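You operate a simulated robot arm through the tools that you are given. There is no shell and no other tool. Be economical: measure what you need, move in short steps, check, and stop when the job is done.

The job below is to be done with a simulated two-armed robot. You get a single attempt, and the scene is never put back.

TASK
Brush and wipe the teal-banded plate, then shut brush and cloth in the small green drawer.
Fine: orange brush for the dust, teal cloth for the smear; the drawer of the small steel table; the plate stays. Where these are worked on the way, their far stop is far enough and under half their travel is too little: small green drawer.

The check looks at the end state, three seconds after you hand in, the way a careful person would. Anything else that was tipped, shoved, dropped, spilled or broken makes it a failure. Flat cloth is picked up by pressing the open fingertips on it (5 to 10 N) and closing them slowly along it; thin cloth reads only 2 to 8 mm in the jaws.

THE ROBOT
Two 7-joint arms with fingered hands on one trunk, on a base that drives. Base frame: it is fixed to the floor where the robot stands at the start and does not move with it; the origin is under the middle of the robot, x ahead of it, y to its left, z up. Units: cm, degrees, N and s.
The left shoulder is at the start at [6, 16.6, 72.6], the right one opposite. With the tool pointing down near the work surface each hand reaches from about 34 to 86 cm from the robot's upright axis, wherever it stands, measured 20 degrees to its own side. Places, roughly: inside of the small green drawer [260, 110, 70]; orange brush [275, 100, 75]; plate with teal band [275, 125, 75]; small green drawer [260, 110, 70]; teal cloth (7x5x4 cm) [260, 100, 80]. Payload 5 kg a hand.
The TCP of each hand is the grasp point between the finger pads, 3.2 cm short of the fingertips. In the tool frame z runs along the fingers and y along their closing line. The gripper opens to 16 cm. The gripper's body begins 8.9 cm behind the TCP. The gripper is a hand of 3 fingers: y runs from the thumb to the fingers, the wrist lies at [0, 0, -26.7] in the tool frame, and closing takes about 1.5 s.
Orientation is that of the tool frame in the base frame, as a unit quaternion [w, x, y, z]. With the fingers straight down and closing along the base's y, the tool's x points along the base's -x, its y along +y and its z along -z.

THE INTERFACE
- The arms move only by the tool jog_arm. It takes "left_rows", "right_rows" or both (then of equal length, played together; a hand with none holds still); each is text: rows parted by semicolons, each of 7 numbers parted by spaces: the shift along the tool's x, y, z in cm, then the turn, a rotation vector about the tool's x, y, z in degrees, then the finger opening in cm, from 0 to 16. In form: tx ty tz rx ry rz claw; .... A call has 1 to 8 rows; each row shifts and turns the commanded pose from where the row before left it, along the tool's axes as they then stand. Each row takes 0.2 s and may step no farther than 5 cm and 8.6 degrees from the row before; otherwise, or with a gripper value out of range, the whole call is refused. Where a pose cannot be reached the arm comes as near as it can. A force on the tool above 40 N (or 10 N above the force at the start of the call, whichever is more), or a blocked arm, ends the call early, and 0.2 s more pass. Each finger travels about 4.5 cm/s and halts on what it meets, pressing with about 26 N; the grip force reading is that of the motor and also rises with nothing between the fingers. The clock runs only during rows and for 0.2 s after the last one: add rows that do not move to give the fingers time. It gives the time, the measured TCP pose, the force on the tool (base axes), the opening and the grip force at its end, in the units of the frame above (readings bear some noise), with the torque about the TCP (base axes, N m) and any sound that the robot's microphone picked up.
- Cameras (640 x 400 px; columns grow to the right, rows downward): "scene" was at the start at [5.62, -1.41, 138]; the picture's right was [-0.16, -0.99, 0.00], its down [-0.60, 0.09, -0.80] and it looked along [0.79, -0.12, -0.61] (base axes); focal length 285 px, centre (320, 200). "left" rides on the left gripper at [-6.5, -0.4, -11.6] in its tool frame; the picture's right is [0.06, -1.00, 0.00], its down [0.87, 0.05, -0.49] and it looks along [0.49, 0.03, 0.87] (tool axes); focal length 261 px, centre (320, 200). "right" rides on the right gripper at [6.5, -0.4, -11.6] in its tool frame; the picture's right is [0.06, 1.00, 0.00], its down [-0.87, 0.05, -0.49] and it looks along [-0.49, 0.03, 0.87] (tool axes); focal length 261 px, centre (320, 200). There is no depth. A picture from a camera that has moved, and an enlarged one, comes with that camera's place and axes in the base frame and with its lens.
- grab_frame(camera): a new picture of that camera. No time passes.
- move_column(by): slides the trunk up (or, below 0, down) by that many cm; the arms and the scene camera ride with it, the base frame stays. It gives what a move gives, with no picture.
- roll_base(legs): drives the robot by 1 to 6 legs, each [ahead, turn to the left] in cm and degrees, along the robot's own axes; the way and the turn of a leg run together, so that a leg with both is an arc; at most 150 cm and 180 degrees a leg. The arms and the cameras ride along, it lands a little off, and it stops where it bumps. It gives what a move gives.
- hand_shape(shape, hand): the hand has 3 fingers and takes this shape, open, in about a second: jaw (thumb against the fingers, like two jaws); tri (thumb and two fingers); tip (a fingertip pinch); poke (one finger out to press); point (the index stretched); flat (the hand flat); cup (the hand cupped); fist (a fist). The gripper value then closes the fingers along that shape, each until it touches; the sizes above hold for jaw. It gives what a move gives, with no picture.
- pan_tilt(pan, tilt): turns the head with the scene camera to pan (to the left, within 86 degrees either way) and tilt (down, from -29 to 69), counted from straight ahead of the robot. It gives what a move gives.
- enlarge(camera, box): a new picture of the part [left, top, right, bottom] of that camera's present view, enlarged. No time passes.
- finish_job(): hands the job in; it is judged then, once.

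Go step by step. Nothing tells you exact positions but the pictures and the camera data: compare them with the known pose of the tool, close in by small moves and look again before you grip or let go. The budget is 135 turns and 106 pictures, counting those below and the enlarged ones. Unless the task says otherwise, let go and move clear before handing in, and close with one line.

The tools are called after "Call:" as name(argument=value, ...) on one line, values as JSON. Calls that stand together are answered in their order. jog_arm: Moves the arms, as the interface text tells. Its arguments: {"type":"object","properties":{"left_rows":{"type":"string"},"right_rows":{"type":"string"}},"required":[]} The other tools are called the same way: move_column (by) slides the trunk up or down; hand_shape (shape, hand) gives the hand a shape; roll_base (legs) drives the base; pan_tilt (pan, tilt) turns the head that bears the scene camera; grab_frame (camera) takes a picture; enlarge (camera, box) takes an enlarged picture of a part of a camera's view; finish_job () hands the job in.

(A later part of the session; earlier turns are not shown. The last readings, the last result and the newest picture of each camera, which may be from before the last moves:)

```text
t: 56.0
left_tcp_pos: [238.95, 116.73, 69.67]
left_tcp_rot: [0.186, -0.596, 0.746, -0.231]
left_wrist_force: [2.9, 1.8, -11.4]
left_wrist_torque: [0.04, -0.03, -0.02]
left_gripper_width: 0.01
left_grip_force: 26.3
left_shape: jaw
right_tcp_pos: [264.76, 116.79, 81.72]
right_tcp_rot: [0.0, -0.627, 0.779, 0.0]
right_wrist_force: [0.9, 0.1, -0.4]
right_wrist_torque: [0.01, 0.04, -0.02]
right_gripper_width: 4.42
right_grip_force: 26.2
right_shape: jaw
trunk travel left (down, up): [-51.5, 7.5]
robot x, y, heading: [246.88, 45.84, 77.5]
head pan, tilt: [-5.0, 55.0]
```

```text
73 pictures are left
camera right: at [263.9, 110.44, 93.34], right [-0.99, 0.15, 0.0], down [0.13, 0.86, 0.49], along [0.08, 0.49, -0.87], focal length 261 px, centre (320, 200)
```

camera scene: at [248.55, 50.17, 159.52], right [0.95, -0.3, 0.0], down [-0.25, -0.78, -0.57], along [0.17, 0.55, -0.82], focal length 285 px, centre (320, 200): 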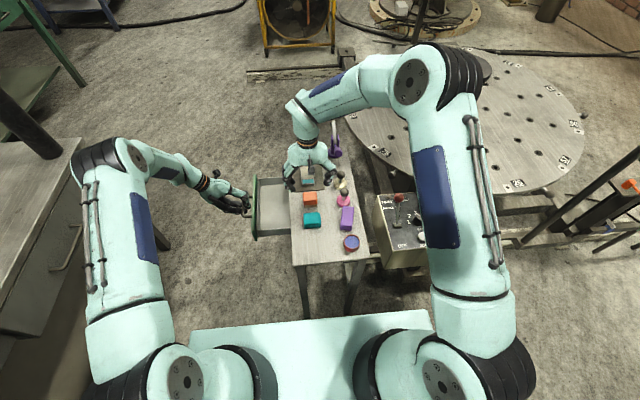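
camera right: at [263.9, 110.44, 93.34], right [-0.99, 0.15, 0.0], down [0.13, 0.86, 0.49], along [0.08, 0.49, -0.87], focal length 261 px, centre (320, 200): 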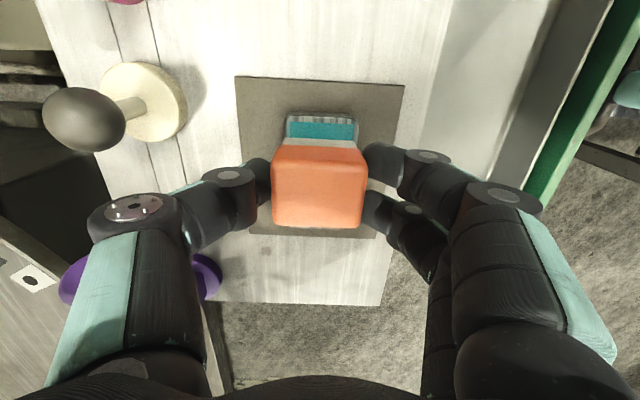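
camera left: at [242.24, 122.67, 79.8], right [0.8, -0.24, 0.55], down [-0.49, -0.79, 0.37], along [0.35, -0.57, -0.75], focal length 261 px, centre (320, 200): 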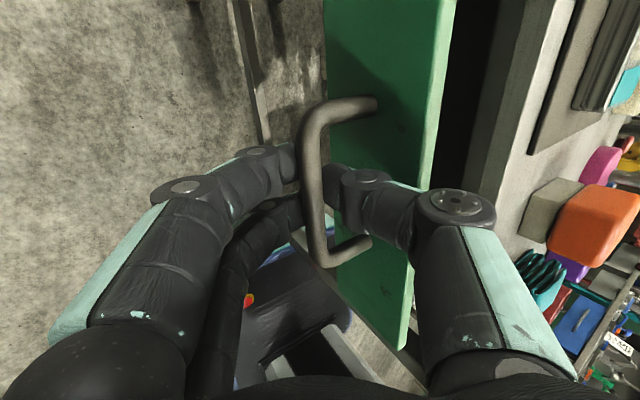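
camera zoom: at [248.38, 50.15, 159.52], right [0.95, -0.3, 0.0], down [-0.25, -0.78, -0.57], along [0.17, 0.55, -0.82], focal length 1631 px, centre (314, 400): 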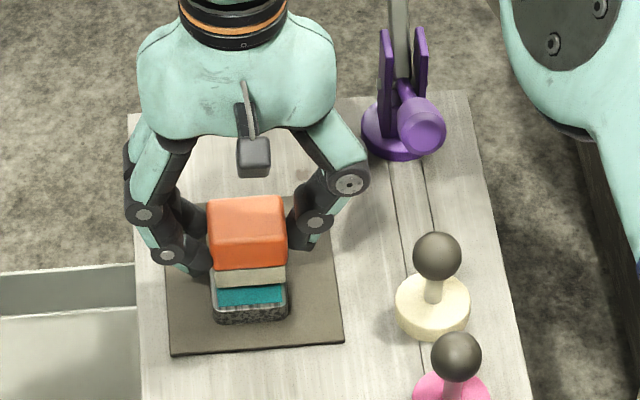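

The brush is aligned above the plate with its bristles about 0.7 cm over it. I lower gently to feel contact.

Call:
jog_arm(right_rows="0 0 0.3 0 0 0 3;0 0 0.3 0 0 0 3;0 0 0 0 0 0 3")

Call:
jog_arm(right_rows="0 0 0.2 0 0 0 3;0 0 0 0 0 0 3")

```text
t: 56.8
left_tcp_pos: [238.92, 116.77, 69.68]
left_tcp_rot: [0.187, -0.597, 0.745, -0.231]
left_wrist_force: [4.8, 2.4, -11.2]
left_wrist_torque: [0.02, 0.0, 0.04]
left_gripper_width: 0.01
left_grip_force: 25.6
left_shape: jaw
right_tcp_pos: [264.94, 116.86, 81.09]
right_tcp_rot: [0.0, -0.626, 0.78, 0.001]
right_wrist_force: [0.1, 0.2, -0.9]
right_wrist_torque: [0.03, -0.03, 0.0]
right_gripper_width: 4.4
right_grip_force: 26.4
right_shape: jaw
trunk travel left (down, up): [-51.5, 7.5]
robot x, y, heading: [247.04, 45.95, 77.6]
head pan, tilt: [-5.0, 55.0]
```

```text
t: 57.4
left_tcp_pos: [238.89, 116.86, 69.63]
left_tcp_rot: [0.187, -0.596, 0.745, -0.231]
left_wrist_force: [4.8, 1.2, -12.5]
left_wrist_torque: [0.01, -0.01, 0.04]
left_gripper_width: 0.0
left_grip_force: 26.0
left_shape: jaw
right_tcp_pos: [264.89, 116.83, 80.94]
right_tcp_rot: [0.0, -0.626, 0.78, 0.0]
right_wrist_force: [0.1, -0.2, -0.6]
right_wrist_torque: [-0.01, 0.02, 0.03]
right_gripper_width: 4.4
right_grip_force: 26.2
right_shape: jaw
trunk travel left (down, up): [-51.5, 7.5]
robot x, y, heading: [246.69, 46.47, 77.4]
head pan, tilt: [-5.0, 55.0]
```

Call:
jog_arm(right_rows="0 0 0.2 0 0 0 3;0 0 0 0 0 0 3")

Call:
jog_arm(right_rows="0 0 0.2 0 0 0 3;0 0 0 0 0 0 3")

Call:
enlarge(camera="scene", box=[285, 155, 333, 185])

```text
t: 58.0
left_tcp_pos: [238.95, 116.88, 69.53]
left_tcp_rot: [0.188, -0.596, 0.746, -0.23]
left_wrist_force: [7.3, 4.8, -16.0]
left_wrist_torque: [0.05, 0.01, 0.03]
left_gripper_width: 0.0
left_grip_force: 25.8
left_shape: jaw
right_tcp_pos: [264.85, 116.81, 80.85]
right_tcp_rot: [0.001, -0.626, 0.78, 0.0]
right_wrist_force: [0.8, -1.1, 9.8]
right_wrist_torque: [-0.05, 0.0, -0.02]
right_gripper_width: 4.42
right_grip_force: 26.2
right_shape: jaw
trunk travel left (down, up): [-51.5, 7.5]
robot x, y, heading: [246.89, 46.53, 77.4]
head pan, tilt: [-5.0, 55.0]
```

```text
t: 58.6
left_tcp_pos: [238.9, 116.77, 69.65]
left_tcp_rot: [0.187, -0.597, 0.745, -0.231]
left_wrist_force: [8.9, 7.9, -21.7]
left_wrist_torque: [0.08, -0.01, 0.07]
left_gripper_width: 0.0
left_grip_force: 26.1
left_shape: jaw
right_tcp_pos: [264.9, 116.88, 80.67]
right_tcp_rot: [0.001, -0.626, 0.78, 0.001]
right_wrist_force: [0.4, -3.3, 24.7]
right_wrist_torque: [-0.09, -0.06, 0.0]
right_gripper_width: 4.48
right_grip_force: 25.8
right_shape: jaw
trunk travel left (down, up): [-51.5, 7.5]
robot x, y, heading: [246.59, 46.32, 77.0]
head pan, tilt: [-5.0, 55.0]
```

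```text
13.33 times, centred on (309, 170) of scene
camera zoom: at [248.36, 50.03, 159.54], right [0.95, -0.3, 0.0], down [-0.25, -0.78, -0.57], along [0.17, 0.55, -0.82], focal length 3805 px, centre (467, 600)
```

zoom: 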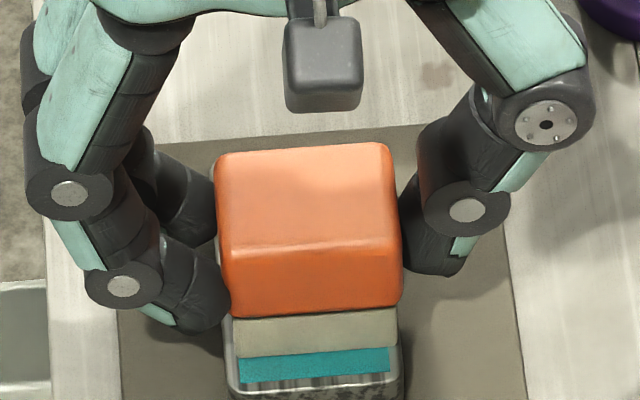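

Contact is firm at 25 N; I ease off to a few newtons and sweep forward slowly.

Call:
jog_arm(right_rows="0 0 -0.25 0 0 0 3;-1 0 0 0 0 0 3;-1 0 0 0 0 0 3;-1 0 0 0 0 0 3;-1 0 0 0 0 0 3;-0.5 0 0 0 0 0 3")

Call:
enlarge(camera="scene", box=[285, 150, 333, 180])

```text
t: 60.0
left_tcp_pos: [239.03, 116.71, 69.65]
left_tcp_rot: [0.187, -0.596, 0.745, -0.232]
left_wrist_force: [7.2, 4.5, -16.7]
left_wrist_torque: [0.07, -0.01, 0.06]
left_gripper_width: 0.0
left_grip_force: 25.5
left_shape: jaw
right_tcp_pos: [265.82, 121.24, 80.86]
right_tcp_rot: [0.0, -0.627, 0.779, 0.0]
right_wrist_force: [-0.6, -2.5, 10.4]
right_wrist_torque: [-0.02, 0.0, 0.0]
right_gripper_width: 4.51
right_grip_force: 25.7
right_shape: jaw
trunk travel left (down, up): [-51.5, 7.5]
robot x, y, heading: [247.21, 46.19, 77.3]
head pan, tilt: [-5.0, 55.0]
```

```text
13.33 times, centred on (309, 165) of scene
camera zoom: at [248.38, 50.09, 159.53], right [0.95, -0.3, 0.0], down [-0.25, -0.78, -0.57], along [0.17, 0.55, -0.82], focal length 3805 px, centre (467, 667)
```

zoom: 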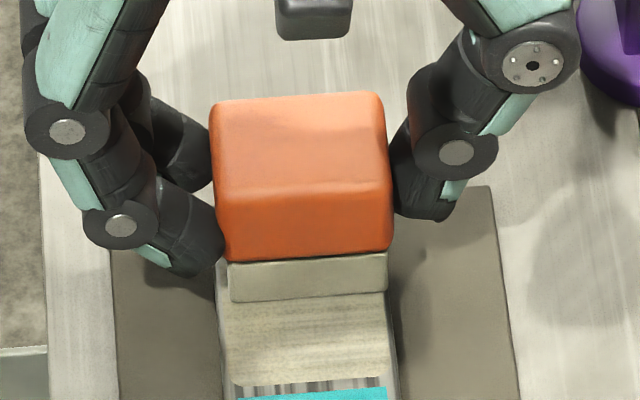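

The plate stays put; the dust looks thinner. I keep brushing back and forth.

Call:
jog_arm(right_rows="1.2 0 0 0 0 0 3;1.2 0 0 0 0 0 3;1.2 0 0 0 0 0 3;1.2 0 0 0 0 0 3;-1.2 0 0 0 0 0 3;-1.2 0 0 0 0 0 3;-1.2 0 0 0 0 0 3;-1.2 0 0 0 0 0 3")

Call:
jog_arm(right_rows="1.2 0 0 0 0 0 3;1.2 0 0 0 0 0 3;1.2 0 0 0 0 0 3;1.2 0 0 0 0 0 3;-1.2 0 0 0 0 0 3;-1.2 0 0 0 0 0 3;-1.2 0 0 0 0 0 3;-1.2 0 0 0 0 0 3")

Call:
jog_arm(right_rows="0 0 -2 0 0 0 3;0 0 -2.5 0 0 0 3;4 0 0 0 0 0 3;4 0 0 0 0 0 3;4 0 0 0 0 0 3")

Call:
enlarge(camera="scene", box=[281, 155, 345, 195])

```text
t: 61.8
left_tcp_pos: [238.97, 116.78, 69.72]
left_tcp_rot: [0.187, -0.596, 0.745, -0.232]
left_wrist_force: [8.5, 3.6, -13.8]
left_wrist_torque: [0.02, -0.03, 0.01]
left_gripper_width: 0.0
left_grip_force: 25.8
left_shape: jaw
right_tcp_pos: [265.87, 121.23, 80.93]
right_tcp_rot: [0.0, -0.626, 0.78, 0.0]
right_wrist_force: [-0.5, -1.3, 5.2]
right_wrist_torque: [-0.06, 0.07, 0.01]
right_gripper_width: 4.48
right_grip_force: 26.2
right_shape: jaw
trunk travel left (down, up): [-51.5, 7.5]
robot x, y, heading: [246.75, 46.09, 77.3]
head pan, tilt: [-5.0, 55.0]
```

```text
t: 63.6
left_tcp_pos: [238.95, 116.92, 69.64]
left_tcp_rot: [0.187, -0.596, 0.746, -0.232]
left_wrist_force: [8.3, 1.2, -14.3]
left_wrist_torque: [0.02, -0.04, 0.05]
left_gripper_width: 0.0
left_grip_force: 25.9
left_shape: jaw
right_tcp_pos: [265.86, 121.23, 80.84]
right_tcp_rot: [-0.001, -0.626, 0.78, -0.001]
right_wrist_force: [-0.8, -0.8, 3.4]
right_wrist_torque: [-0.01, 0.07, 0.0]
right_gripper_width: 4.49
right_grip_force: 26.0
right_shape: jaw
trunk travel left (down, up): [-51.5, 7.5]
robot x, y, heading: [246.91, 46.27, 77.6]
head pan, tilt: [-5.0, 55.0]
```

```text
t: 64.8
left_tcp_pos: [239.06, 116.71, 69.64]
left_tcp_rot: [0.187, -0.597, 0.745, -0.232]
left_wrist_force: [6.8, 0.2, -12.6]
left_wrist_torque: [-0.02, -0.07, 0.01]
left_gripper_width: 0.01
left_grip_force: 26.3
left_shape: jaw
right_tcp_pos: [263.34, 109.63, 85.26]
right_tcp_rot: [0.0, -0.626, 0.78, 0.0]
right_wrist_force: [0.5, 0.0, -1.5]
right_wrist_torque: [-0.04, 0.01, -0.01]
right_gripper_width: 4.47
right_grip_force: 25.8
right_shape: jaw
trunk travel left (down, up): [-51.5, 7.5]
robot x, y, heading: [247.01, 46.25, 77.5]
head pan, tilt: [-5.0, 55.0]
```

```text
10.00 times, centred on (313, 175) of scene
camera zoom: at [248.44, 50.16, 159.51], right [0.95, -0.3, 0.0], down [-0.25, -0.78, -0.57], along [0.17, 0.55, -0.82], focal length 2854 px, centre (390, 450)
```

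zoom: 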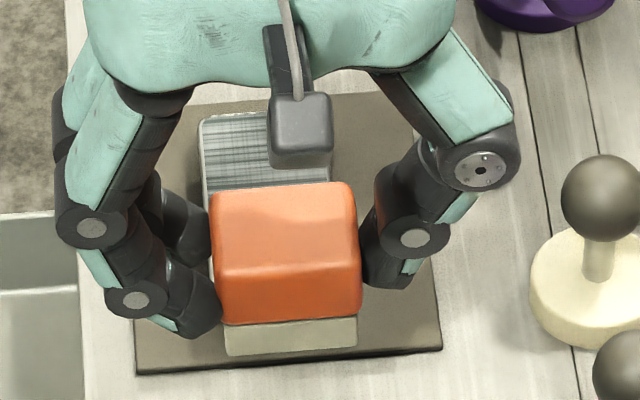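

The dust looks mostly gone but the hand hides part. I raise and move the brush left, above the drawer, to see the plate.

Call:
jog_arm(right_rows="0 0 -3 0 0 0 3;0 4 0 0 0 0 3;0 4 0 0 0 0 3;0 4 0 0 0 0 3;0 0 0 0 0 0 3")

Call:
enlarge(camera="scene", box=[290, 160, 330, 185])

Call:
grab_frame(camera="right")

```text
t: 66.0
left_tcp_pos: [238.9, 116.74, 69.68]
left_tcp_rot: [0.187, -0.597, 0.745, -0.231]
left_wrist_force: [10.0, -0.5, -14.0]
left_wrist_torque: [-0.01, -0.06, 0.03]
left_gripper_width: 0.03
left_grip_force: 26.2
left_shape: jaw
right_tcp_pos: [251.64, 112.06, 88.3]
right_tcp_rot: [0.0, -0.626, 0.78, -0.001]
right_wrist_force: [0.1, -0.3, -0.5]
right_wrist_torque: [0.0, 0.03, 0.01]
right_gripper_width: 4.47
right_grip_force: 25.7
right_shape: jaw
trunk travel left (down, up): [-51.5, 7.5]
robot x, y, heading: [246.81, 46.15, 77.4]
head pan, tilt: [-5.0, 55.0]
```

```text
16.00 times, centred on (310, 172) of scene
camera zoom: at [248.43, 50.15, 159.52], right [0.95, -0.3, 0.0], down [-0.25, -0.78, -0.57], along [0.17, 0.55, -0.82], focal length 4566 px, centre (480, 640)
```

zoom: 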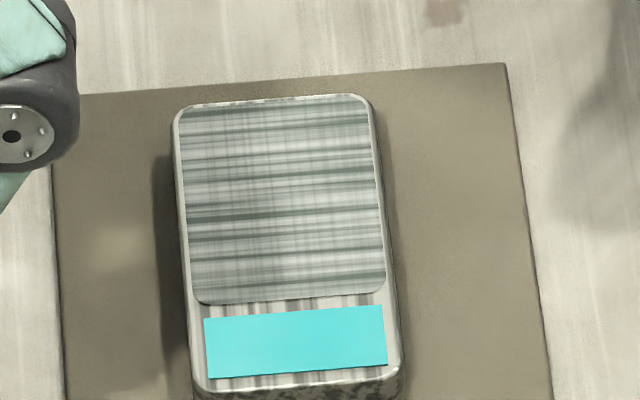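

```text
68 pictures are left
camera right: at [250.59, 105.67, 99.9], right [-0.99, 0.16, 0.0], down [0.14, 0.86, 0.49], along [0.08, 0.48, -0.87], focal length 261 px, centre (320, 200)
```

right: 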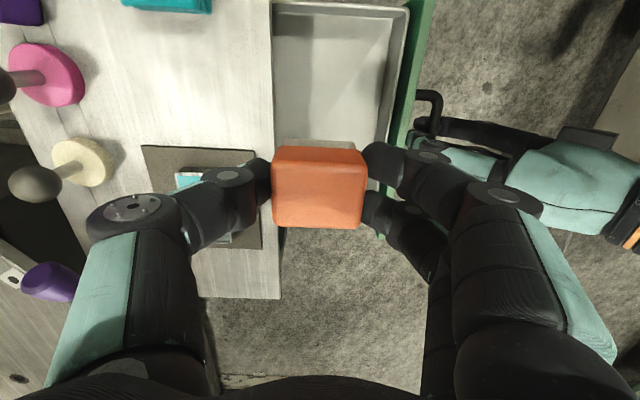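

The dust is gone and a streaky grey smear remains for the cloth. I now turn the hand 90° so that it fits the drawer's width.

Call:
jog_arm(right_rows="0 0 0 0 0 8.5 3;0 0 0 0 0 8.5 3;0 0 0 0 0 8.5 3;0 0 0 0 0 8.5 3;0 0 0 0 0 8.5 3;0 0 0 0 0 8.5 3;0 0 0 0 0 8.5 3;0 0 0 0 0 8.5 3")

Call:
jog_arm(right_rows="0 0 0 0 0 8.5 3;0 0 0 0 0 8.5 3;0 0 0 0 0 5 3;0 0 0 0 0 0 3")

Call:
grab_frame(camera="scene")

Call:
grab_frame(camera="right")

```text
t: 67.8
left_tcp_pos: [238.99, 116.75, 69.61]
left_tcp_rot: [0.186, -0.597, 0.745, -0.231]
left_wrist_force: [9.9, -0.7, -15.4]
left_wrist_torque: [-0.01, -0.05, 0.02]
left_gripper_width: 0.0
left_grip_force: 26.1
left_shape: jaw
right_tcp_pos: [251.6, 112.1, 88.2]
right_tcp_rot: [-0.001, -0.082, 0.997, 0.0]
right_wrist_force: [-0.1, -0.1, 0.1]
right_wrist_torque: [-0.03, 0.02, 0.01]
right_gripper_width: 4.48
right_grip_force: 26.6
right_shape: jaw
trunk travel left (down, up): [-51.5, 7.5]
robot x, y, heading: [246.92, 46.14, 77.5]
head pan, tilt: [-5.0, 55.0]
```

```text
t: 68.8
left_tcp_pos: [239.02, 116.73, 69.68]
left_tcp_rot: [0.187, -0.597, 0.745, -0.232]
left_wrist_force: [10.0, -1.2, -15.7]
left_wrist_torque: [-0.01, -0.06, -0.01]
left_gripper_width: 0.02
left_grip_force: 25.9
left_shape: jaw
right_tcp_pos: [251.66, 112.11, 88.27]
right_tcp_rot: [0.001, 0.109, 0.994, 0.0]
right_wrist_force: [-0.4, 1.0, -0.6]
right_wrist_torque: [0.0, 0.0, -0.02]
right_gripper_width: 4.51
right_grip_force: 25.9
right_shape: jaw
trunk travel left (down, up): [-51.5, 7.5]
robot x, y, heading: [246.57, 45.84, 77.3]
head pan, tilt: [-5.0, 55.0]
```

```text
67 pictures are left
camera scene: at [248.46, 50.15, 159.52], right [0.95, -0.3, 0.0], down [-0.25, -0.78, -0.57], along [0.17, 0.55, -0.82], focal length 285 px, centre (320, 200)
```

scene: 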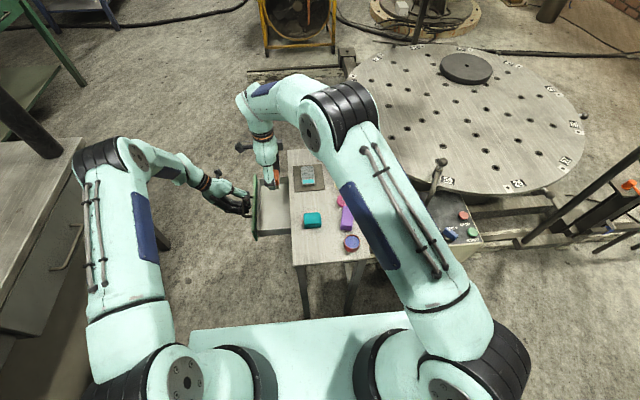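

```text
66 pictures are left
camera right: at [245.16, 113.16, 99.88], right [0.16, 0.99, 0.0], down [0.86, -0.14, 0.49], along [0.49, -0.08, -0.87], focal length 261 px, centre (320, 200)
```

right: 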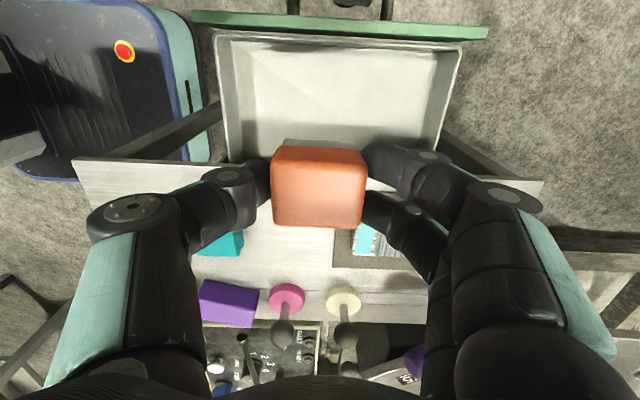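

Orientation is good: drawer interior runs roughly y 104–124. I move to the far part, lower to just above the rim and look.

Call:
jog_arm(right_rows="0.5 3.1 0 0 0 0 3;0.5 3.1 0 0 0 0 3;0 0 4 0 0 0 3;0 0 4 0 0 0 3;0 0 3 0 0 0 3;0 0 0 0 0 0 3")

Call:
grab_frame(camera="right")

Call:
enlarge(camera="scene", box=[220, 140, 332, 210])

```text
t: 70.2
left_tcp_pos: [238.88, 116.79, 69.55]
left_tcp_rot: [0.187, -0.597, 0.745, -0.231]
left_wrist_force: [9.5, -2.4, -14.1]
left_wrist_torque: [-0.05, -0.04, -0.02]
left_gripper_width: 0.03
left_grip_force: 25.9
left_shape: jaw
right_tcp_pos: [251.82, 118.37, 77.34]
right_tcp_rot: [0.001, 0.109, 0.994, 0.0]
right_wrist_force: [0.4, 0.0, -0.4]
right_wrist_torque: [0.04, 0.0, 0.0]
right_gripper_width: 4.46
right_grip_force: 26.0
right_shape: jaw
trunk travel left (down, up): [-51.5, 7.5]
robot x, y, heading: [246.63, 46.01, 77.6]
head pan, tilt: [-5.0, 55.0]
```

```text
65 pictures are left
camera right: at [245.48, 119.4, 88.9], right [0.15, 0.99, 0.0], down [0.86, -0.13, 0.49], along [0.49, -0.08, -0.87], focal length 261 px, centre (320, 200)
```

right: 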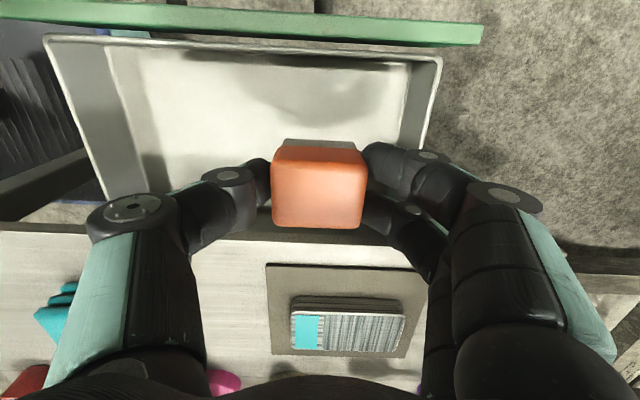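

```text
5.71 times, centred on (276, 175) of scene
camera zoom: at [248.47, 50.16, 159.52], right [0.95, -0.3, 0.0], down [-0.25, -0.78, -0.57], along [0.17, 0.55, -0.82], focal length 1631 px, centre (571, 343)
```

zoom: 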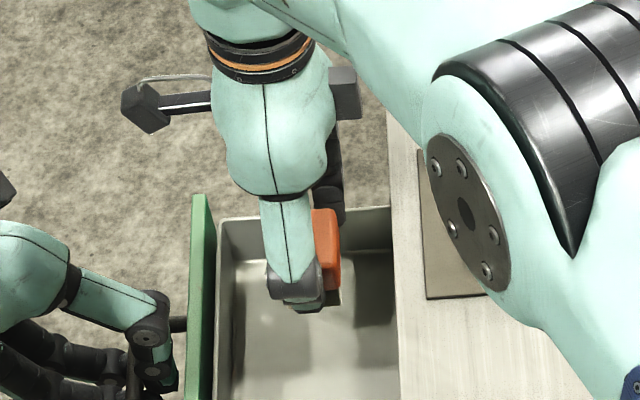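

Far wall is at y≈125, so I shift back 1.5 cm and lower toward the drawer floor (about z 68).

Call:
jog_arm(right_rows="0 -1.5 0 0 0 0 3;0 0 1.5 0 0 0 3;0 0 1.5 0 0 0 3;0 0 1.2 0 0 0 3;0 0 0 0 0 0 3")

Call:
jog_arm(right_rows="0 0 0.3 0 0 0 3;0 0 0.3 0 0 0 3;0 0 0 0 0 0 3")

Call:
grab_frame(camera="right")

```text
t: 71.4
left_tcp_pos: [239.02, 116.73, 69.64]
left_tcp_rot: [0.186, -0.597, 0.745, -0.232]
left_wrist_force: [10.3, -2.4, -16.2]
left_wrist_torque: [-0.02, -0.05, 0.02]
left_gripper_width: 0.0
left_grip_force: 25.6
left_shape: jaw
right_tcp_pos: [251.51, 116.99, 73.0]
right_tcp_rot: [0.0, 0.109, 0.994, 0.0]
right_wrist_force: [-1.4, 0.4, -1.2]
right_wrist_torque: [0.0, 0.0, -0.02]
right_gripper_width: 4.45
right_grip_force: 26.2
right_shape: jaw
trunk travel left (down, up): [-51.5, 7.5]
robot x, y, heading: [246.75, 46.01, 77.2]
head pan, tilt: [-5.0, 55.0]
```

```text
t: 72.2
left_tcp_pos: [238.92, 116.73, 69.66]
left_tcp_rot: [0.187, -0.596, 0.746, -0.232]
left_wrist_force: [11.4, -0.6, -16.3]
left_wrist_torque: [-0.02, -0.03, -0.04]
left_gripper_width: 0.0
left_grip_force: 26.0
left_shape: jaw
right_tcp_pos: [251.57, 116.94, 72.5]
right_tcp_rot: [0.0, 0.109, 0.994, 0.0]
right_wrist_force: [0.0, -0.1, -0.7]
right_wrist_torque: [0.01, 0.01, 0.0]
right_gripper_width: 4.48
right_grip_force: 25.5
right_shape: jaw
trunk travel left (down, up): [-51.5, 7.5]
robot x, y, heading: [246.84, 45.94, 77.2]
head pan, tilt: [-5.0, 55.0]
```

```text
63 pictures are left
camera right: at [245.18, 117.99, 84.07], right [0.15, 0.99, 0.0], down [0.86, -0.13, 0.49], along [0.49, -0.08, -0.87], focal length 261 px, centre (320, 200)
```

right: 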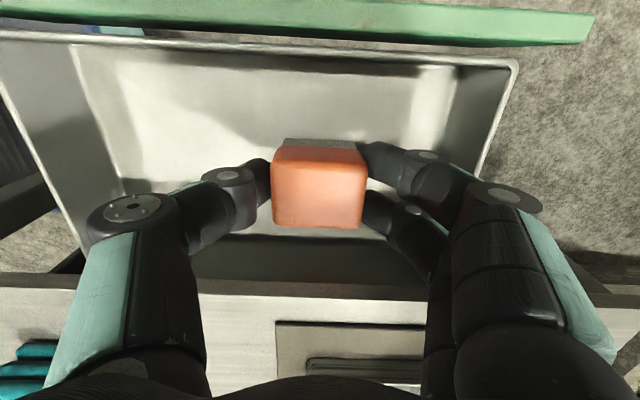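

Still no floor contact. I lower on in small steps.

Call:
jog_arm(right_rows="0 0 0.3 0 0 0 3;0 0 0.3 0 0 0 3;0 0 0 0 0 0 3")

Call:
jog_arm(right_rows="0 0 0.25 0 0 0 3;0 0 0 0 0 0 3")

Call:
jog_arm(right_rows="0 0 0.25 0 0 0 3;0 0 0 0 0 0 3")

```text
t: 73.0
left_tcp_pos: [239.05, 116.76, 69.65]
left_tcp_rot: [0.187, -0.597, 0.745, -0.231]
left_wrist_force: [11.2, -1.5, -16.2]
left_wrist_torque: [-0.01, -0.06, 0.0]
left_gripper_width: 0.01
left_grip_force: 25.2
left_shape: jaw
right_tcp_pos: [251.6, 117.03, 71.83]
right_tcp_rot: [0.0, 0.109, 0.994, 0.0]
right_wrist_force: [0.9, -0.4, -0.5]
right_wrist_torque: [0.02, -0.02, 0.0]
right_gripper_width: 4.45
right_grip_force: 25.6
right_shape: jaw
trunk travel left (down, up): [-51.5, 7.5]
robot x, y, heading: [246.76, 46.28, 77.6]
head pan, tilt: [-5.0, 55.0]
```

```text
t: 73.6
left_tcp_pos: [238.94, 116.74, 69.63]
left_tcp_rot: [0.186, -0.597, 0.745, -0.231]
left_wrist_force: [11.1, -1.0, -17.6]
left_wrist_torque: [-0.02, -0.06, 0.01]
left_gripper_width: 0.0
left_grip_force: 25.4
left_shape: jaw
right_tcp_pos: [251.61, 117.03, 71.62]
right_tcp_rot: [-0.001, 0.109, 0.994, 0.0]
right_wrist_force: [-0.1, 0.1, -0.8]
right_wrist_torque: [0.04, 0.02, 0.02]
right_gripper_width: 4.47
right_grip_force: 25.8
right_shape: jaw
trunk travel left (down, up): [-51.5, 7.5]
robot x, y, heading: [246.76, 46.1, 77.4]
head pan, tilt: [-5.0, 55.0]
```

```text
t: 74.2
left_tcp_pos: [238.92, 116.77, 69.57]
left_tcp_rot: [0.187, -0.597, 0.745, -0.232]
left_wrist_force: [10.7, -1.7, -16.6]
left_wrist_torque: [-0.01, -0.03, 0.02]
left_gripper_width: 0.0
left_grip_force: 26.0
left_shape: jaw
right_tcp_pos: [251.7, 117.0, 71.42]
right_tcp_rot: [0.0, 0.108, 0.994, 0.0]
right_wrist_force: [0.7, -0.7, -0.6]
right_wrist_torque: [0.0, 0.04, 0.03]
right_gripper_width: 4.46
right_grip_force: 25.8
right_shape: jaw
trunk travel left (down, up): [-51.5, 7.5]
robot x, y, heading: [246.86, 45.98, 77.8]
head pan, tilt: [-5.0, 55.0]
```

Call:
jog_arm(right_rows="0 0 0.3 0 0 0 3;0 0 0.2 0 0 0 3;0 0 0 0 0 0 3")

Call:
jog_arm(right_rows="0 0 0.25 0 0 0 3;0 0 0 0 0 0 3")

Call:
enlarge(camera="scene", box=[220, 160, 332, 230])

```text
t: 75.0
left_tcp_pos: [238.99, 116.82, 69.67]
left_tcp_rot: [0.187, -0.597, 0.746, -0.231]
left_wrist_force: [14.1, 5.0, -26.4]
left_wrist_torque: [0.05, -0.09, 0.04]
left_gripper_width: 0.0
left_grip_force: 26.8
left_shape: jaw
right_tcp_pos: [251.7, 117.13, 71.28]
right_tcp_rot: [0.0, 0.108, 0.994, 0.001]
right_wrist_force: [1.6, -4.9, 28.5]
right_wrist_torque: [-0.28, -0.03, 0.01]
right_gripper_width: 4.6
right_grip_force: 26.0
right_shape: jaw
trunk travel left (down, up): [-51.5, 7.5]
robot x, y, heading: [246.88, 45.97, 77.5]
head pan, tilt: [-5.0, 55.0]
```

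```text
t: 75.4
left_tcp_pos: [238.96, 116.82, 69.56]
left_tcp_rot: [0.187, -0.596, 0.745, -0.231]
left_wrist_force: [7.1, 5.8, -12.6]
left_wrist_torque: [0.06, -0.03, 0.03]
left_gripper_width: 0.01
left_grip_force: 26.1
left_shape: jaw
right_tcp_pos: [251.46, 117.24, 71.24]
right_tcp_rot: [-0.002, 0.109, 0.994, 0.005]
right_wrist_force: [1.0, -0.6, 12.2]
right_wrist_torque: [-0.05, 0.01, -0.04]
right_gripper_width: 4.61
right_grip_force: 25.7
right_shape: jaw
trunk travel left (down, up): [-51.5, 7.5]
robot x, y, heading: [246.82, 45.85, 77.2]
head pan, tilt: [-5.0, 55.0]
stopped in row 2 (right hand): the force on the tool passed its limit at 41 N (the readings are from after the stop); the commanded pose is now the measured one
```

```text
5.71 times, centred on (276, 195) of scene
camera zoom: at [248.44, 50.03, 159.53], right [0.95, -0.3, 0.0], down [-0.25, -0.78, -0.57], along [0.18, 0.55, -0.82], focal length 1631 px, centre (571, 229)
```

zoom: 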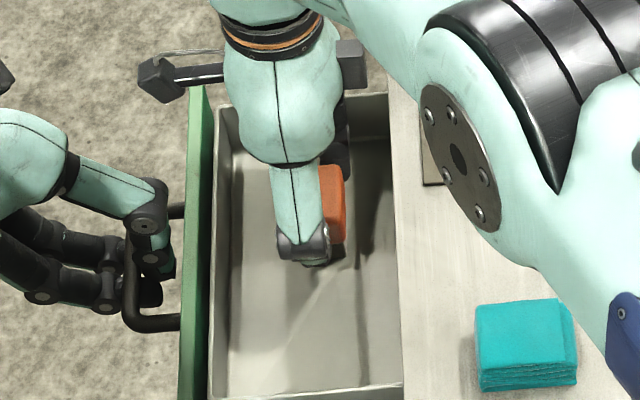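

The brush rests on the drawer floor. I ease off, open, and lift straight up.

Call:
jog_arm(right_rows="0 0 -0.1 0 0 0 4.6;0 0 0 0 0 0 5.4;0 0 0 0 0 0 6.2;0 0 0 0 0 0 6.6;0 0 0 0 0 0 6.6")

Call:
jog_arm(right_rows="0 0 -2 0 0 0 6.6;0 0 -3 0 0 0 6.6;0 0 -4 0 0 0 6.6;0 0 -4.5 0 0 0 6.6;0 0 -4.5 0 0 0 6.6;0 0 0 0 0 0 6.6")

Call:
grab_frame(camera="right")

```text
t: 76.6
left_tcp_pos: [239.02, 116.8, 69.59]
left_tcp_rot: [0.187, -0.596, 0.746, -0.231]
left_wrist_force: [8.6, 0.0, -12.3]
left_wrist_torque: [0.0, -0.04, 0.03]
left_gripper_width: 0.0
left_grip_force: 26.4
left_shape: jaw
right_tcp_pos: [251.55, 117.16, 71.16]
right_tcp_rot: [-0.001, 0.109, 0.994, 0.002]
right_wrist_force: [-0.4, -0.3, 0.4]
right_wrist_torque: [0.02, -0.02, -0.01]
right_gripper_width: 6.54
right_grip_force: 0.0
right_shape: jaw
trunk travel left (down, up): [-51.5, 7.5]
robot x, y, heading: [246.85, 45.96, 77.3]
head pan, tilt: [-5.0, 55.0]
```

```text
t: 78.0
left_tcp_pos: [239.0, 116.67, 69.61]
left_tcp_rot: [0.187, -0.596, 0.746, -0.231]
left_wrist_force: [10.3, -1.6, -15.4]
left_wrist_torque: [0.01, -0.02, 0.01]
left_gripper_width: 0.01
left_grip_force: 25.8
left_shape: jaw
right_tcp_pos: [251.49, 116.97, 89.08]
right_tcp_rot: [-0.001, 0.109, 0.994, 0.001]
right_wrist_force: [0.0, 0.0, 1.2]
right_wrist_torque: [-0.03, 0.01, -0.02]
right_gripper_width: 6.54
right_grip_force: 0.1
right_shape: jaw
trunk travel left (down, up): [-51.5, 7.5]
robot x, y, heading: [247.21, 45.88, 77.5]
head pan, tilt: [-5.0, 55.0]
```

```text
61 pictures are left
camera right: at [245.16, 118.07, 100.71], right [0.15, 0.99, 0.0], down [0.86, -0.14, 0.49], along [0.48, -0.07, -0.87], focal length 261 px, centre (320, 200)
```

right: 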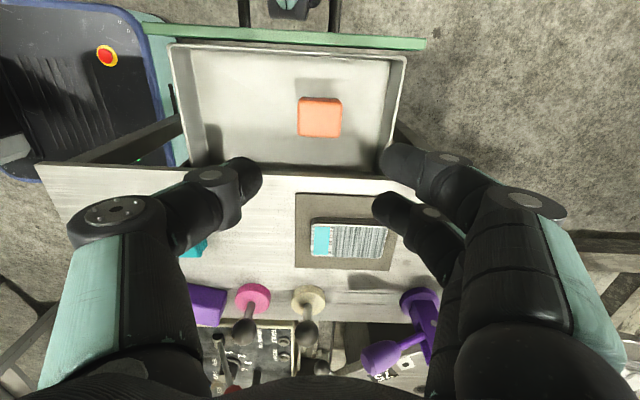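

The brush sits upright in the drawer. Next I carry the hand, in this orientation, above the cloth at about (260.9,98.4).

Call:
jog_arm(right_rows="-2.64 -3.22 0 0 0 0 7.2;-2.64 -3.22 0 0 0 0 7.2;-2.64 -3.22 0 0 0 0 7.2;-2.64 -3.22 0 0 0 0 7.2;-2.64 -3.22 0 0 0 0 7.2;0 0 3 0 0 0 7.2;0 0 0 0 0 0 7.2")

Call:
grab_frame(camera="right")

Call:
enlarge(camera="scene", box=[275, 170, 387, 240])

```text
t: 79.6
left_tcp_pos: [239.03, 116.75, 69.52]
left_tcp_rot: [0.187, -0.597, 0.745, -0.231]
left_wrist_force: [9.9, -3.4, -15.7]
left_wrist_torque: [-0.01, -0.09, 0.0]
left_gripper_width: 0.01
left_grip_force: 26.2
left_shape: jaw
right_tcp_pos: [261.05, 98.47, 86.12]
right_tcp_rot: [-0.001, 0.108, 0.994, 0.002]
right_wrist_force: [0.1, -0.6, -0.3]
right_wrist_torque: [-0.04, -0.01, 0.01]
right_gripper_width: 7.15
right_grip_force: 0.1
right_shape: jaw
trunk travel left (down, up): [-51.5, 7.5]
robot x, y, heading: [246.79, 46.07, 77.4]
head pan, tilt: [-5.0, 55.0]
```

```text
60 pictures are left
camera right: at [254.6, 99.42, 97.59], right [0.16, 0.99, 0.0], down [0.86, -0.14, 0.49], along [0.48, -0.07, -0.87], focal length 261 px, centre (320, 200)
```

right: 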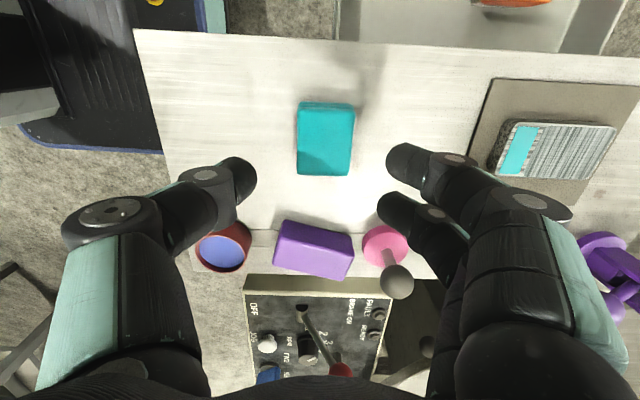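

```text
5.71 times, centred on (331, 205) of scene
camera zoom: at [248.52, 50.14, 159.52], right [0.95, -0.3, 0.0], down [-0.25, -0.78, -0.57], along [0.17, 0.55, -0.82], focal length 1631 px, centre (257, 171)
```

zoom: 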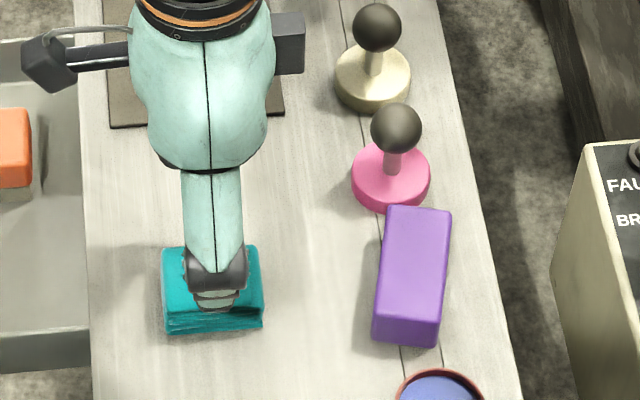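

The hand is aligned over the cloth; I shift 0.5 cm left and descend so that tips are just above the table at both sides of the stack, then close slowly.

Call:
jog_arm(right_rows="0.5 0 0 0 0 0 7.2;0 0 3 0 0 0 7.2;0 0 2.5 0 0 0 7.2;0 0 1.5 0 0 0 7.2;0 0 0 0 0 0 7.2")

Call:
enlarge(camera="scene", box=[275, 170, 387, 240])

Call:
grab_frame(camera="right")

```text
t: 80.8
left_tcp_pos: [239.03, 116.82, 69.54]
left_tcp_rot: [0.187, -0.597, 0.746, -0.23]
left_wrist_force: [9.9, -3.3, -17.1]
left_wrist_torque: [-0.05, -0.05, -0.02]
left_gripper_width: 0.0
left_grip_force: 26.0
left_shape: jaw
right_tcp_pos: [260.57, 98.74, 79.01]
right_tcp_rot: [-0.001, 0.109, 0.994, 0.003]
right_wrist_force: [-0.5, -0.7, 0.5]
right_wrist_torque: [-0.01, -0.03, -0.02]
right_gripper_width: 7.15
right_grip_force: 0.1
right_shape: jaw
trunk travel left (down, up): [-51.5, 7.5]
robot x, y, heading: [247.02, 46.16, 77.1]
head pan, tilt: [-5.0, 55.0]
```

```text
5.71 times, centred on (331, 205) of scene
camera zoom: at [248.53, 50.13, 159.52], right [0.95, -0.3, 0.0], down [-0.25, -0.78, -0.57], along [0.17, 0.55, -0.82], focal length 1631 px, centre (257, 171)
```

zoom: 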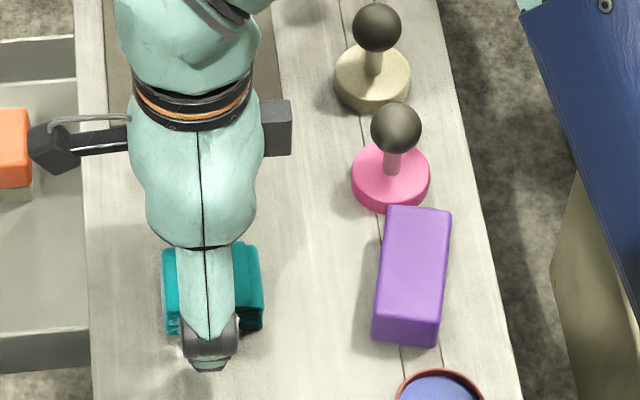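

```text
57 pictures are left
camera right: at [254.15, 99.65, 90.59], right [0.15, 0.99, 0.0], down [0.86, -0.14, 0.49], along [0.48, -0.07, -0.87], focal length 261 px, centre (320, 200)
```

right: 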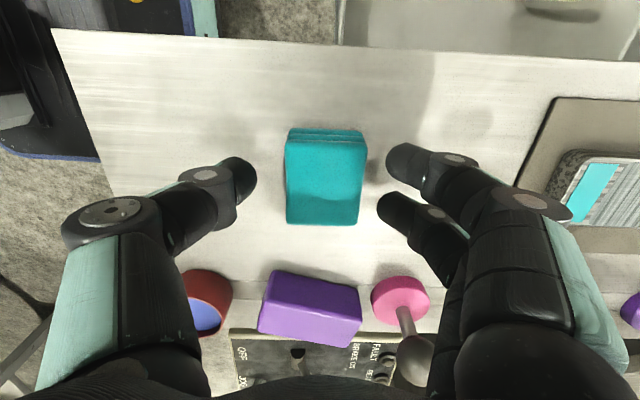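

Cloth sits well between thumb and fingers. I close slowly.

Call:
jog_arm(right_rows="0 0 0 0 0 0 6.4;0 0 0 0 0 0 5.6;0 0 0 0 0 0 4.8;0 0 0 0 0 0 4.0;0 0 0 0 0 0 3.2;0 0 0 0 0 0 2.4;0 0 0 0 0 0 2;0 0 0 0 0 0 2")

Call:
grab_frame(camera="right")

```text
t: 82.6
left_tcp_pos: [238.96, 116.79, 69.61]
left_tcp_rot: [0.186, -0.597, 0.746, -0.23]
left_wrist_force: [9.5, -3.8, -16.9]
left_wrist_torque: [-0.02, -0.02, -0.01]
left_gripper_width: 0.0
left_grip_force: 26.4
left_shape: jaw
right_tcp_pos: [260.51, 98.64, 79.03]
right_tcp_rot: [0.0, 0.109, 0.994, 0.002]
right_wrist_force: [-0.1, -0.7, -0.2]
right_wrist_torque: [-0.02, 0.0, -0.02]
right_gripper_width: 4.02
right_grip_force: 25.9
right_shape: jaw
trunk travel left (down, up): [-51.5, 7.5]
robot x, y, heading: [247.0, 46.25, 77.3]
head pan, tilt: [-5.0, 55.0]
```

```text
56 pictures are left
camera right: at [254.15, 99.64, 90.61], right [0.15, 0.99, 0.0], down [0.86, -0.14, 0.49], along [0.48, -0.07, -0.87], focal length 261 px, centre (320, 200)
```

right: 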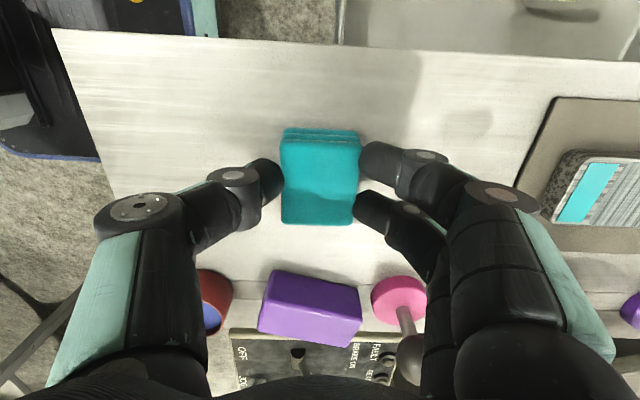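

Cloth is held (4.0 cm). I lift it and carry it over the plate.

Call:
jog_arm(right_rows="0 0 -2 0 0 0 2;0 0 -2.5 0 0 0 2;-0.2 3.76 0 0 0 0 2;-0.2 3.76 0 0 0 0 2;-0.2 3.76 0 0 0 0 2;-0.2 3.76 0 0 0 0 2;-0.16 3.76 0 0 0 0 2;0 0 0 0 0 0 2")

Call:
grab_frame(camera="right")

Call:
enlarge(camera="scene", box=[265, 130, 377, 200])

```text
t: 84.4
left_tcp_pos: [239.01, 116.85, 69.62]
left_tcp_rot: [0.187, -0.597, 0.746, -0.23]
left_wrist_force: [8.8, -3.7, -16.2]
left_wrist_torque: [-0.05, -0.01, 0.04]
left_gripper_width: 0.0
left_grip_force: 25.8
left_shape: jaw
right_tcp_pos: [265.62, 116.79, 83.58]
right_tcp_rot: [-0.001, 0.109, 0.994, 0.002]
right_wrist_force: [0.3, 0.0, -1.2]
right_wrist_torque: [0.0, 0.01, -0.02]
right_gripper_width: 4.0
right_grip_force: 25.9
right_shape: jaw
trunk travel left (down, up): [-51.5, 7.5]
robot x, y, heading: [246.85, 46.46, 77.4]
head pan, tilt: [-5.0, 55.0]
```

```text
55 pictures are left
camera right: at [259.25, 117.8, 95.12], right [0.15, 0.99, 0.0], down [0.86, -0.14, 0.49], along [0.48, -0.07, -0.87], focal length 261 px, centre (320, 200)
```

right: 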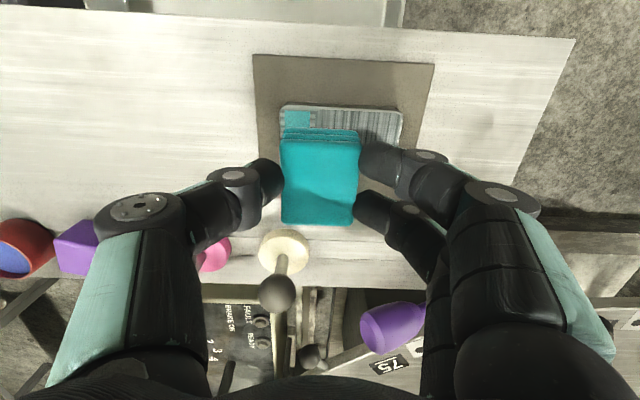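

```text
5.71 times, centred on (321, 165) of scene
camera zoom: at [248.55, 50.15, 159.52], right [0.95, -0.3, 0.0], down [-0.25, -0.78, -0.57], along [0.17, 0.55, -0.82], focal length 1631 px, centre (314, 400)
```

zoom: 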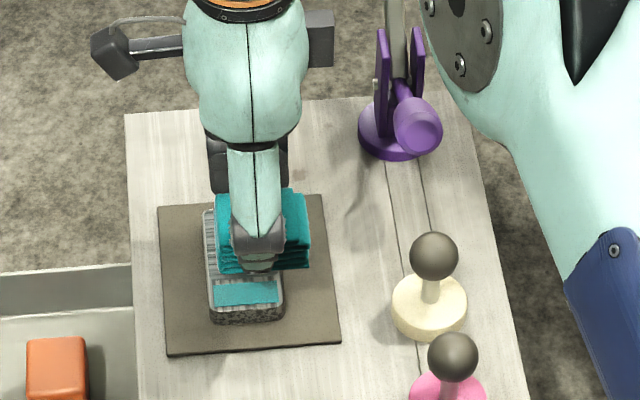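

The cloth sits about 1.1 cm too far right; I shift left, lower to near contact and feel for it.

Call:
jog_arm(right_rows="1.1 0 0 0 0 0 2;0 0 1.3 0 0 0 2;0 0 1 0 0 0 2;0 0 0 0 0 0 2")

Call:
jog_arm(right_rows="0 0 0.2 0 0 0 2;0 0 0.2 0 0 0 2;0 0 0 0 0 0 2")

Call:
enlarge(camera="scene", box=[281, 155, 345, 195])

```text
t: 85.4
left_tcp_pos: [238.94, 116.69, 69.57]
left_tcp_rot: [0.187, -0.597, 0.745, -0.231]
left_wrist_force: [11.7, -2.8, -17.4]
left_wrist_torque: [-0.01, -0.07, 0.03]
left_gripper_width: 0.02
left_grip_force: 25.8
left_shape: jaw
right_tcp_pos: [264.43, 117.1, 81.17]
right_tcp_rot: [0.0, 0.109, 0.994, 0.001]
right_wrist_force: [0.1, -0.3, -0.1]
right_wrist_torque: [-0.01, -0.02, -0.01]
right_gripper_width: 4.0
right_grip_force: 26.1
right_shape: jaw
trunk travel left (down, up): [-51.5, 7.5]
robot x, y, heading: [247.07, 46.34, 77.4]
head pan, tilt: [-5.0, 55.0]
```

```text
t: 86.2
left_tcp_pos: [239.05, 116.79, 69.51]
left_tcp_rot: [0.187, -0.596, 0.746, -0.231]
left_wrist_force: [13.8, -3.2, -19.6]
left_wrist_torque: [-0.03, -0.09, -0.02]
left_gripper_width: 0.01
left_grip_force: 26.6
left_shape: jaw
right_tcp_pos: [264.44, 117.05, 80.92]
right_tcp_rot: [0.0, 0.109, 0.994, 0.001]
right_wrist_force: [0.3, 0.8, 0.4]
right_wrist_torque: [-0.01, -0.01, -0.03]
right_gripper_width: 4.02
right_grip_force: 25.7
right_shape: jaw
trunk travel left (down, up): [-51.5, 7.5]
robot x, y, heading: [246.96, 46.5, 77.1]
head pan, tilt: [-5.0, 55.0]
```

```text
10.00 times, centred on (313, 175) of scene
camera zoom: at [248.59, 50.13, 159.52], right [0.95, -0.3, 0.0], down [-0.25, -0.78, -0.57], along [0.17, 0.55, -0.82], focal length 2854 px, centre (390, 450)
```

zoom: 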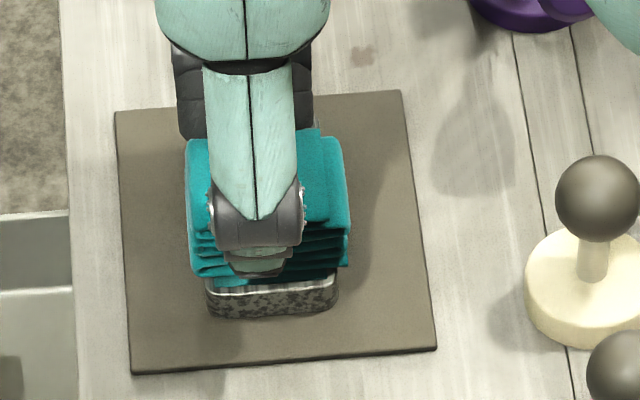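

Aligned now. I lower in 0.2 cm steps to light contact.

Call:
jog_arm(right_rows="0 0 0.2 0 0 0 2;0 0 0 0 0 0 2")

Call:
jog_arm(right_rows="0 0 0.15 0 0 0 2;0 0 0 0 0 0 2")

```text
t: 86.8
left_tcp_pos: [238.99, 116.77, 69.52]
left_tcp_rot: [0.187, -0.597, 0.746, -0.231]
left_wrist_force: [14.8, -1.0, -22.7]
left_wrist_torque: [-0.01, -0.07, 0.02]
left_gripper_width: 0.0
left_grip_force: 26.3
left_shape: jaw
right_tcp_pos: [264.49, 117.07, 80.84]
right_tcp_rot: [-0.002, 0.109, 0.994, 0.003]
right_wrist_force: [0.0, -0.6, 11.3]
right_wrist_torque: [0.04, -0.01, 0.0]
right_gripper_width: 4.03
right_grip_force: 26.1
right_shape: jaw
trunk travel left (down, up): [-51.5, 7.5]
robot x, y, heading: [246.7, 46.25, 77.1]
head pan, tilt: [-5.0, 55.0]
```

```text
t: 87.4
left_tcp_pos: [238.89, 116.78, 69.61]
left_tcp_rot: [0.188, -0.597, 0.745, -0.23]
left_wrist_force: [16.4, 1.3, -26.6]
left_wrist_torque: [0.02, -0.08, 0.04]
left_gripper_width: 0.0
left_grip_force: 25.8
left_shape: jaw
right_tcp_pos: [264.49, 117.02, 80.74]
right_tcp_rot: [-0.002, 0.109, 0.994, 0.004]
right_wrist_force: [1.3, -0.7, 23.1]
right_wrist_torque: [-0.03, -0.01, 0.02]
right_gripper_width: 4.08
right_grip_force: 25.7
right_shape: jaw
trunk travel left (down, up): [-51.5, 7.5]
robot x, y, heading: [246.93, 46.16, 77.2]
head pan, tilt: [-5.0, 55.0]
```

I ease to about 10 N and wipe forward and back along the plate.

Call:
jog_arm(right_rows="0 0 -0.15 0 0 0 2;0 1 0 0 0 0 2;0 1 0 0 0 0 2;0 1 0 0 0 0 2;0 1 0 0 0 0 2;0 0.6 0 0 0 0 2;0 0 0 0 0 0 2")

Call:
jog_arm(right_rows="0 -1.2 0 0 0 0 2;0 -1.2 0 0 0 0 2;0 -1.2 0 0 0 0 2;0 -1.2 0 0 0 0 2;0 1.2 0 0 0 0 2;0 1.2 0 0 0 0 2;0 1.2 0 0 0 0 2;0 1.2 0 0 0 0 2")

Call:
jog_arm(right_rows="0 -1.2 0 0 0 0 2;0 -1.2 0 0 0 0 2;0 -1.2 0 0 0 0 2;0 -1.2 0 0 0 0 2;0 1.2 0 0 0 0 2;0 1.2 0 0 0 0 2;0 1.2 0 0 0 0 2;0 1.2 0 0 0 0 2")

Call:
enlarge(camera="scene", box=[281, 150, 345, 190])

```text
t: 89.0
left_tcp_pos: [239.15, 116.86, 69.61]
left_tcp_rot: [0.187, -0.597, 0.745, -0.23]
left_wrist_force: [17.0, 1.3, -22.9]
left_wrist_torque: [-0.02, -0.07, 0.03]
left_gripper_width: 0.0
left_grip_force: 25.8
left_shape: jaw
right_tcp_pos: [265.5, 121.45, 80.75]
right_tcp_rot: [-0.001, 0.109, 0.994, 0.003]
right_wrist_force: [-1.3, -6.5, 15.7]
right_wrist_torque: [-0.35, 0.09, 0.0]
right_gripper_width: 4.23
right_grip_force: 26.1
right_shape: jaw
trunk travel left (down, up): [-51.5, 7.5]
robot x, y, heading: [246.97, 46.34, 77.5]
head pan, tilt: [-5.0, 55.0]
```

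```text
t: 90.8
left_tcp_pos: [239.01, 116.79, 69.63]
left_tcp_rot: [0.186, -0.597, 0.745, -0.23]
left_wrist_force: [16.2, 0.6, -22.6]
left_wrist_torque: [0.02, -0.05, 0.02]
left_gripper_width: 0.0
left_grip_force: 25.7
left_shape: jaw
right_tcp_pos: [265.39, 121.55, 80.74]
right_tcp_rot: [0.0, 0.107, 0.994, 0.002]
right_wrist_force: [-0.6, -4.3, 10.9]
right_wrist_torque: [-0.19, 0.01, 0.0]
right_gripper_width: 4.23
right_grip_force: 25.7
right_shape: jaw
trunk travel left (down, up): [-51.5, 7.5]
robot x, y, heading: [246.87, 46.1, 77.3]
head pan, tilt: [-5.0, 55.0]
```

```text
t: 92.6
left_tcp_pos: [239.02, 116.81, 69.63]
left_tcp_rot: [0.187, -0.597, 0.746, -0.23]
left_wrist_force: [15.9, 1.0, -22.9]
left_wrist_torque: [0.0, -0.09, 0.04]
left_gripper_width: 0.02
left_grip_force: 25.4
left_shape: jaw
right_tcp_pos: [265.51, 121.42, 80.64]
right_tcp_rot: [-0.001, 0.108, 0.994, 0.003]
right_wrist_force: [-2.6, -4.3, 12.0]
right_wrist_torque: [-0.19, 0.05, 0.01]
right_gripper_width: 4.18
right_grip_force: 26.0
right_shape: jaw
trunk travel left (down, up): [-51.5, 7.5]
robot x, y, heading: [247.34, 46.12, 77.3]
head pan, tilt: [-5.0, 55.0]
```

```text
10.00 times, centred on (313, 170) of scene
camera zoom: at [248.61, 50.04, 159.53], right [0.95, -0.3, 0.0], down [-0.25, -0.78, -0.57], along [0.17, 0.55, -0.82], focal length 2854 px, centre (390, 500)
```

zoom: 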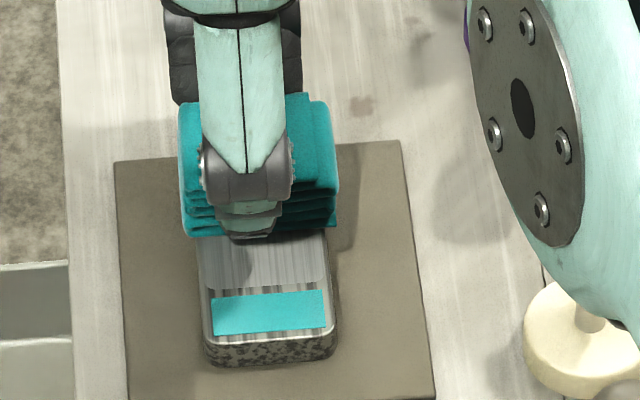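

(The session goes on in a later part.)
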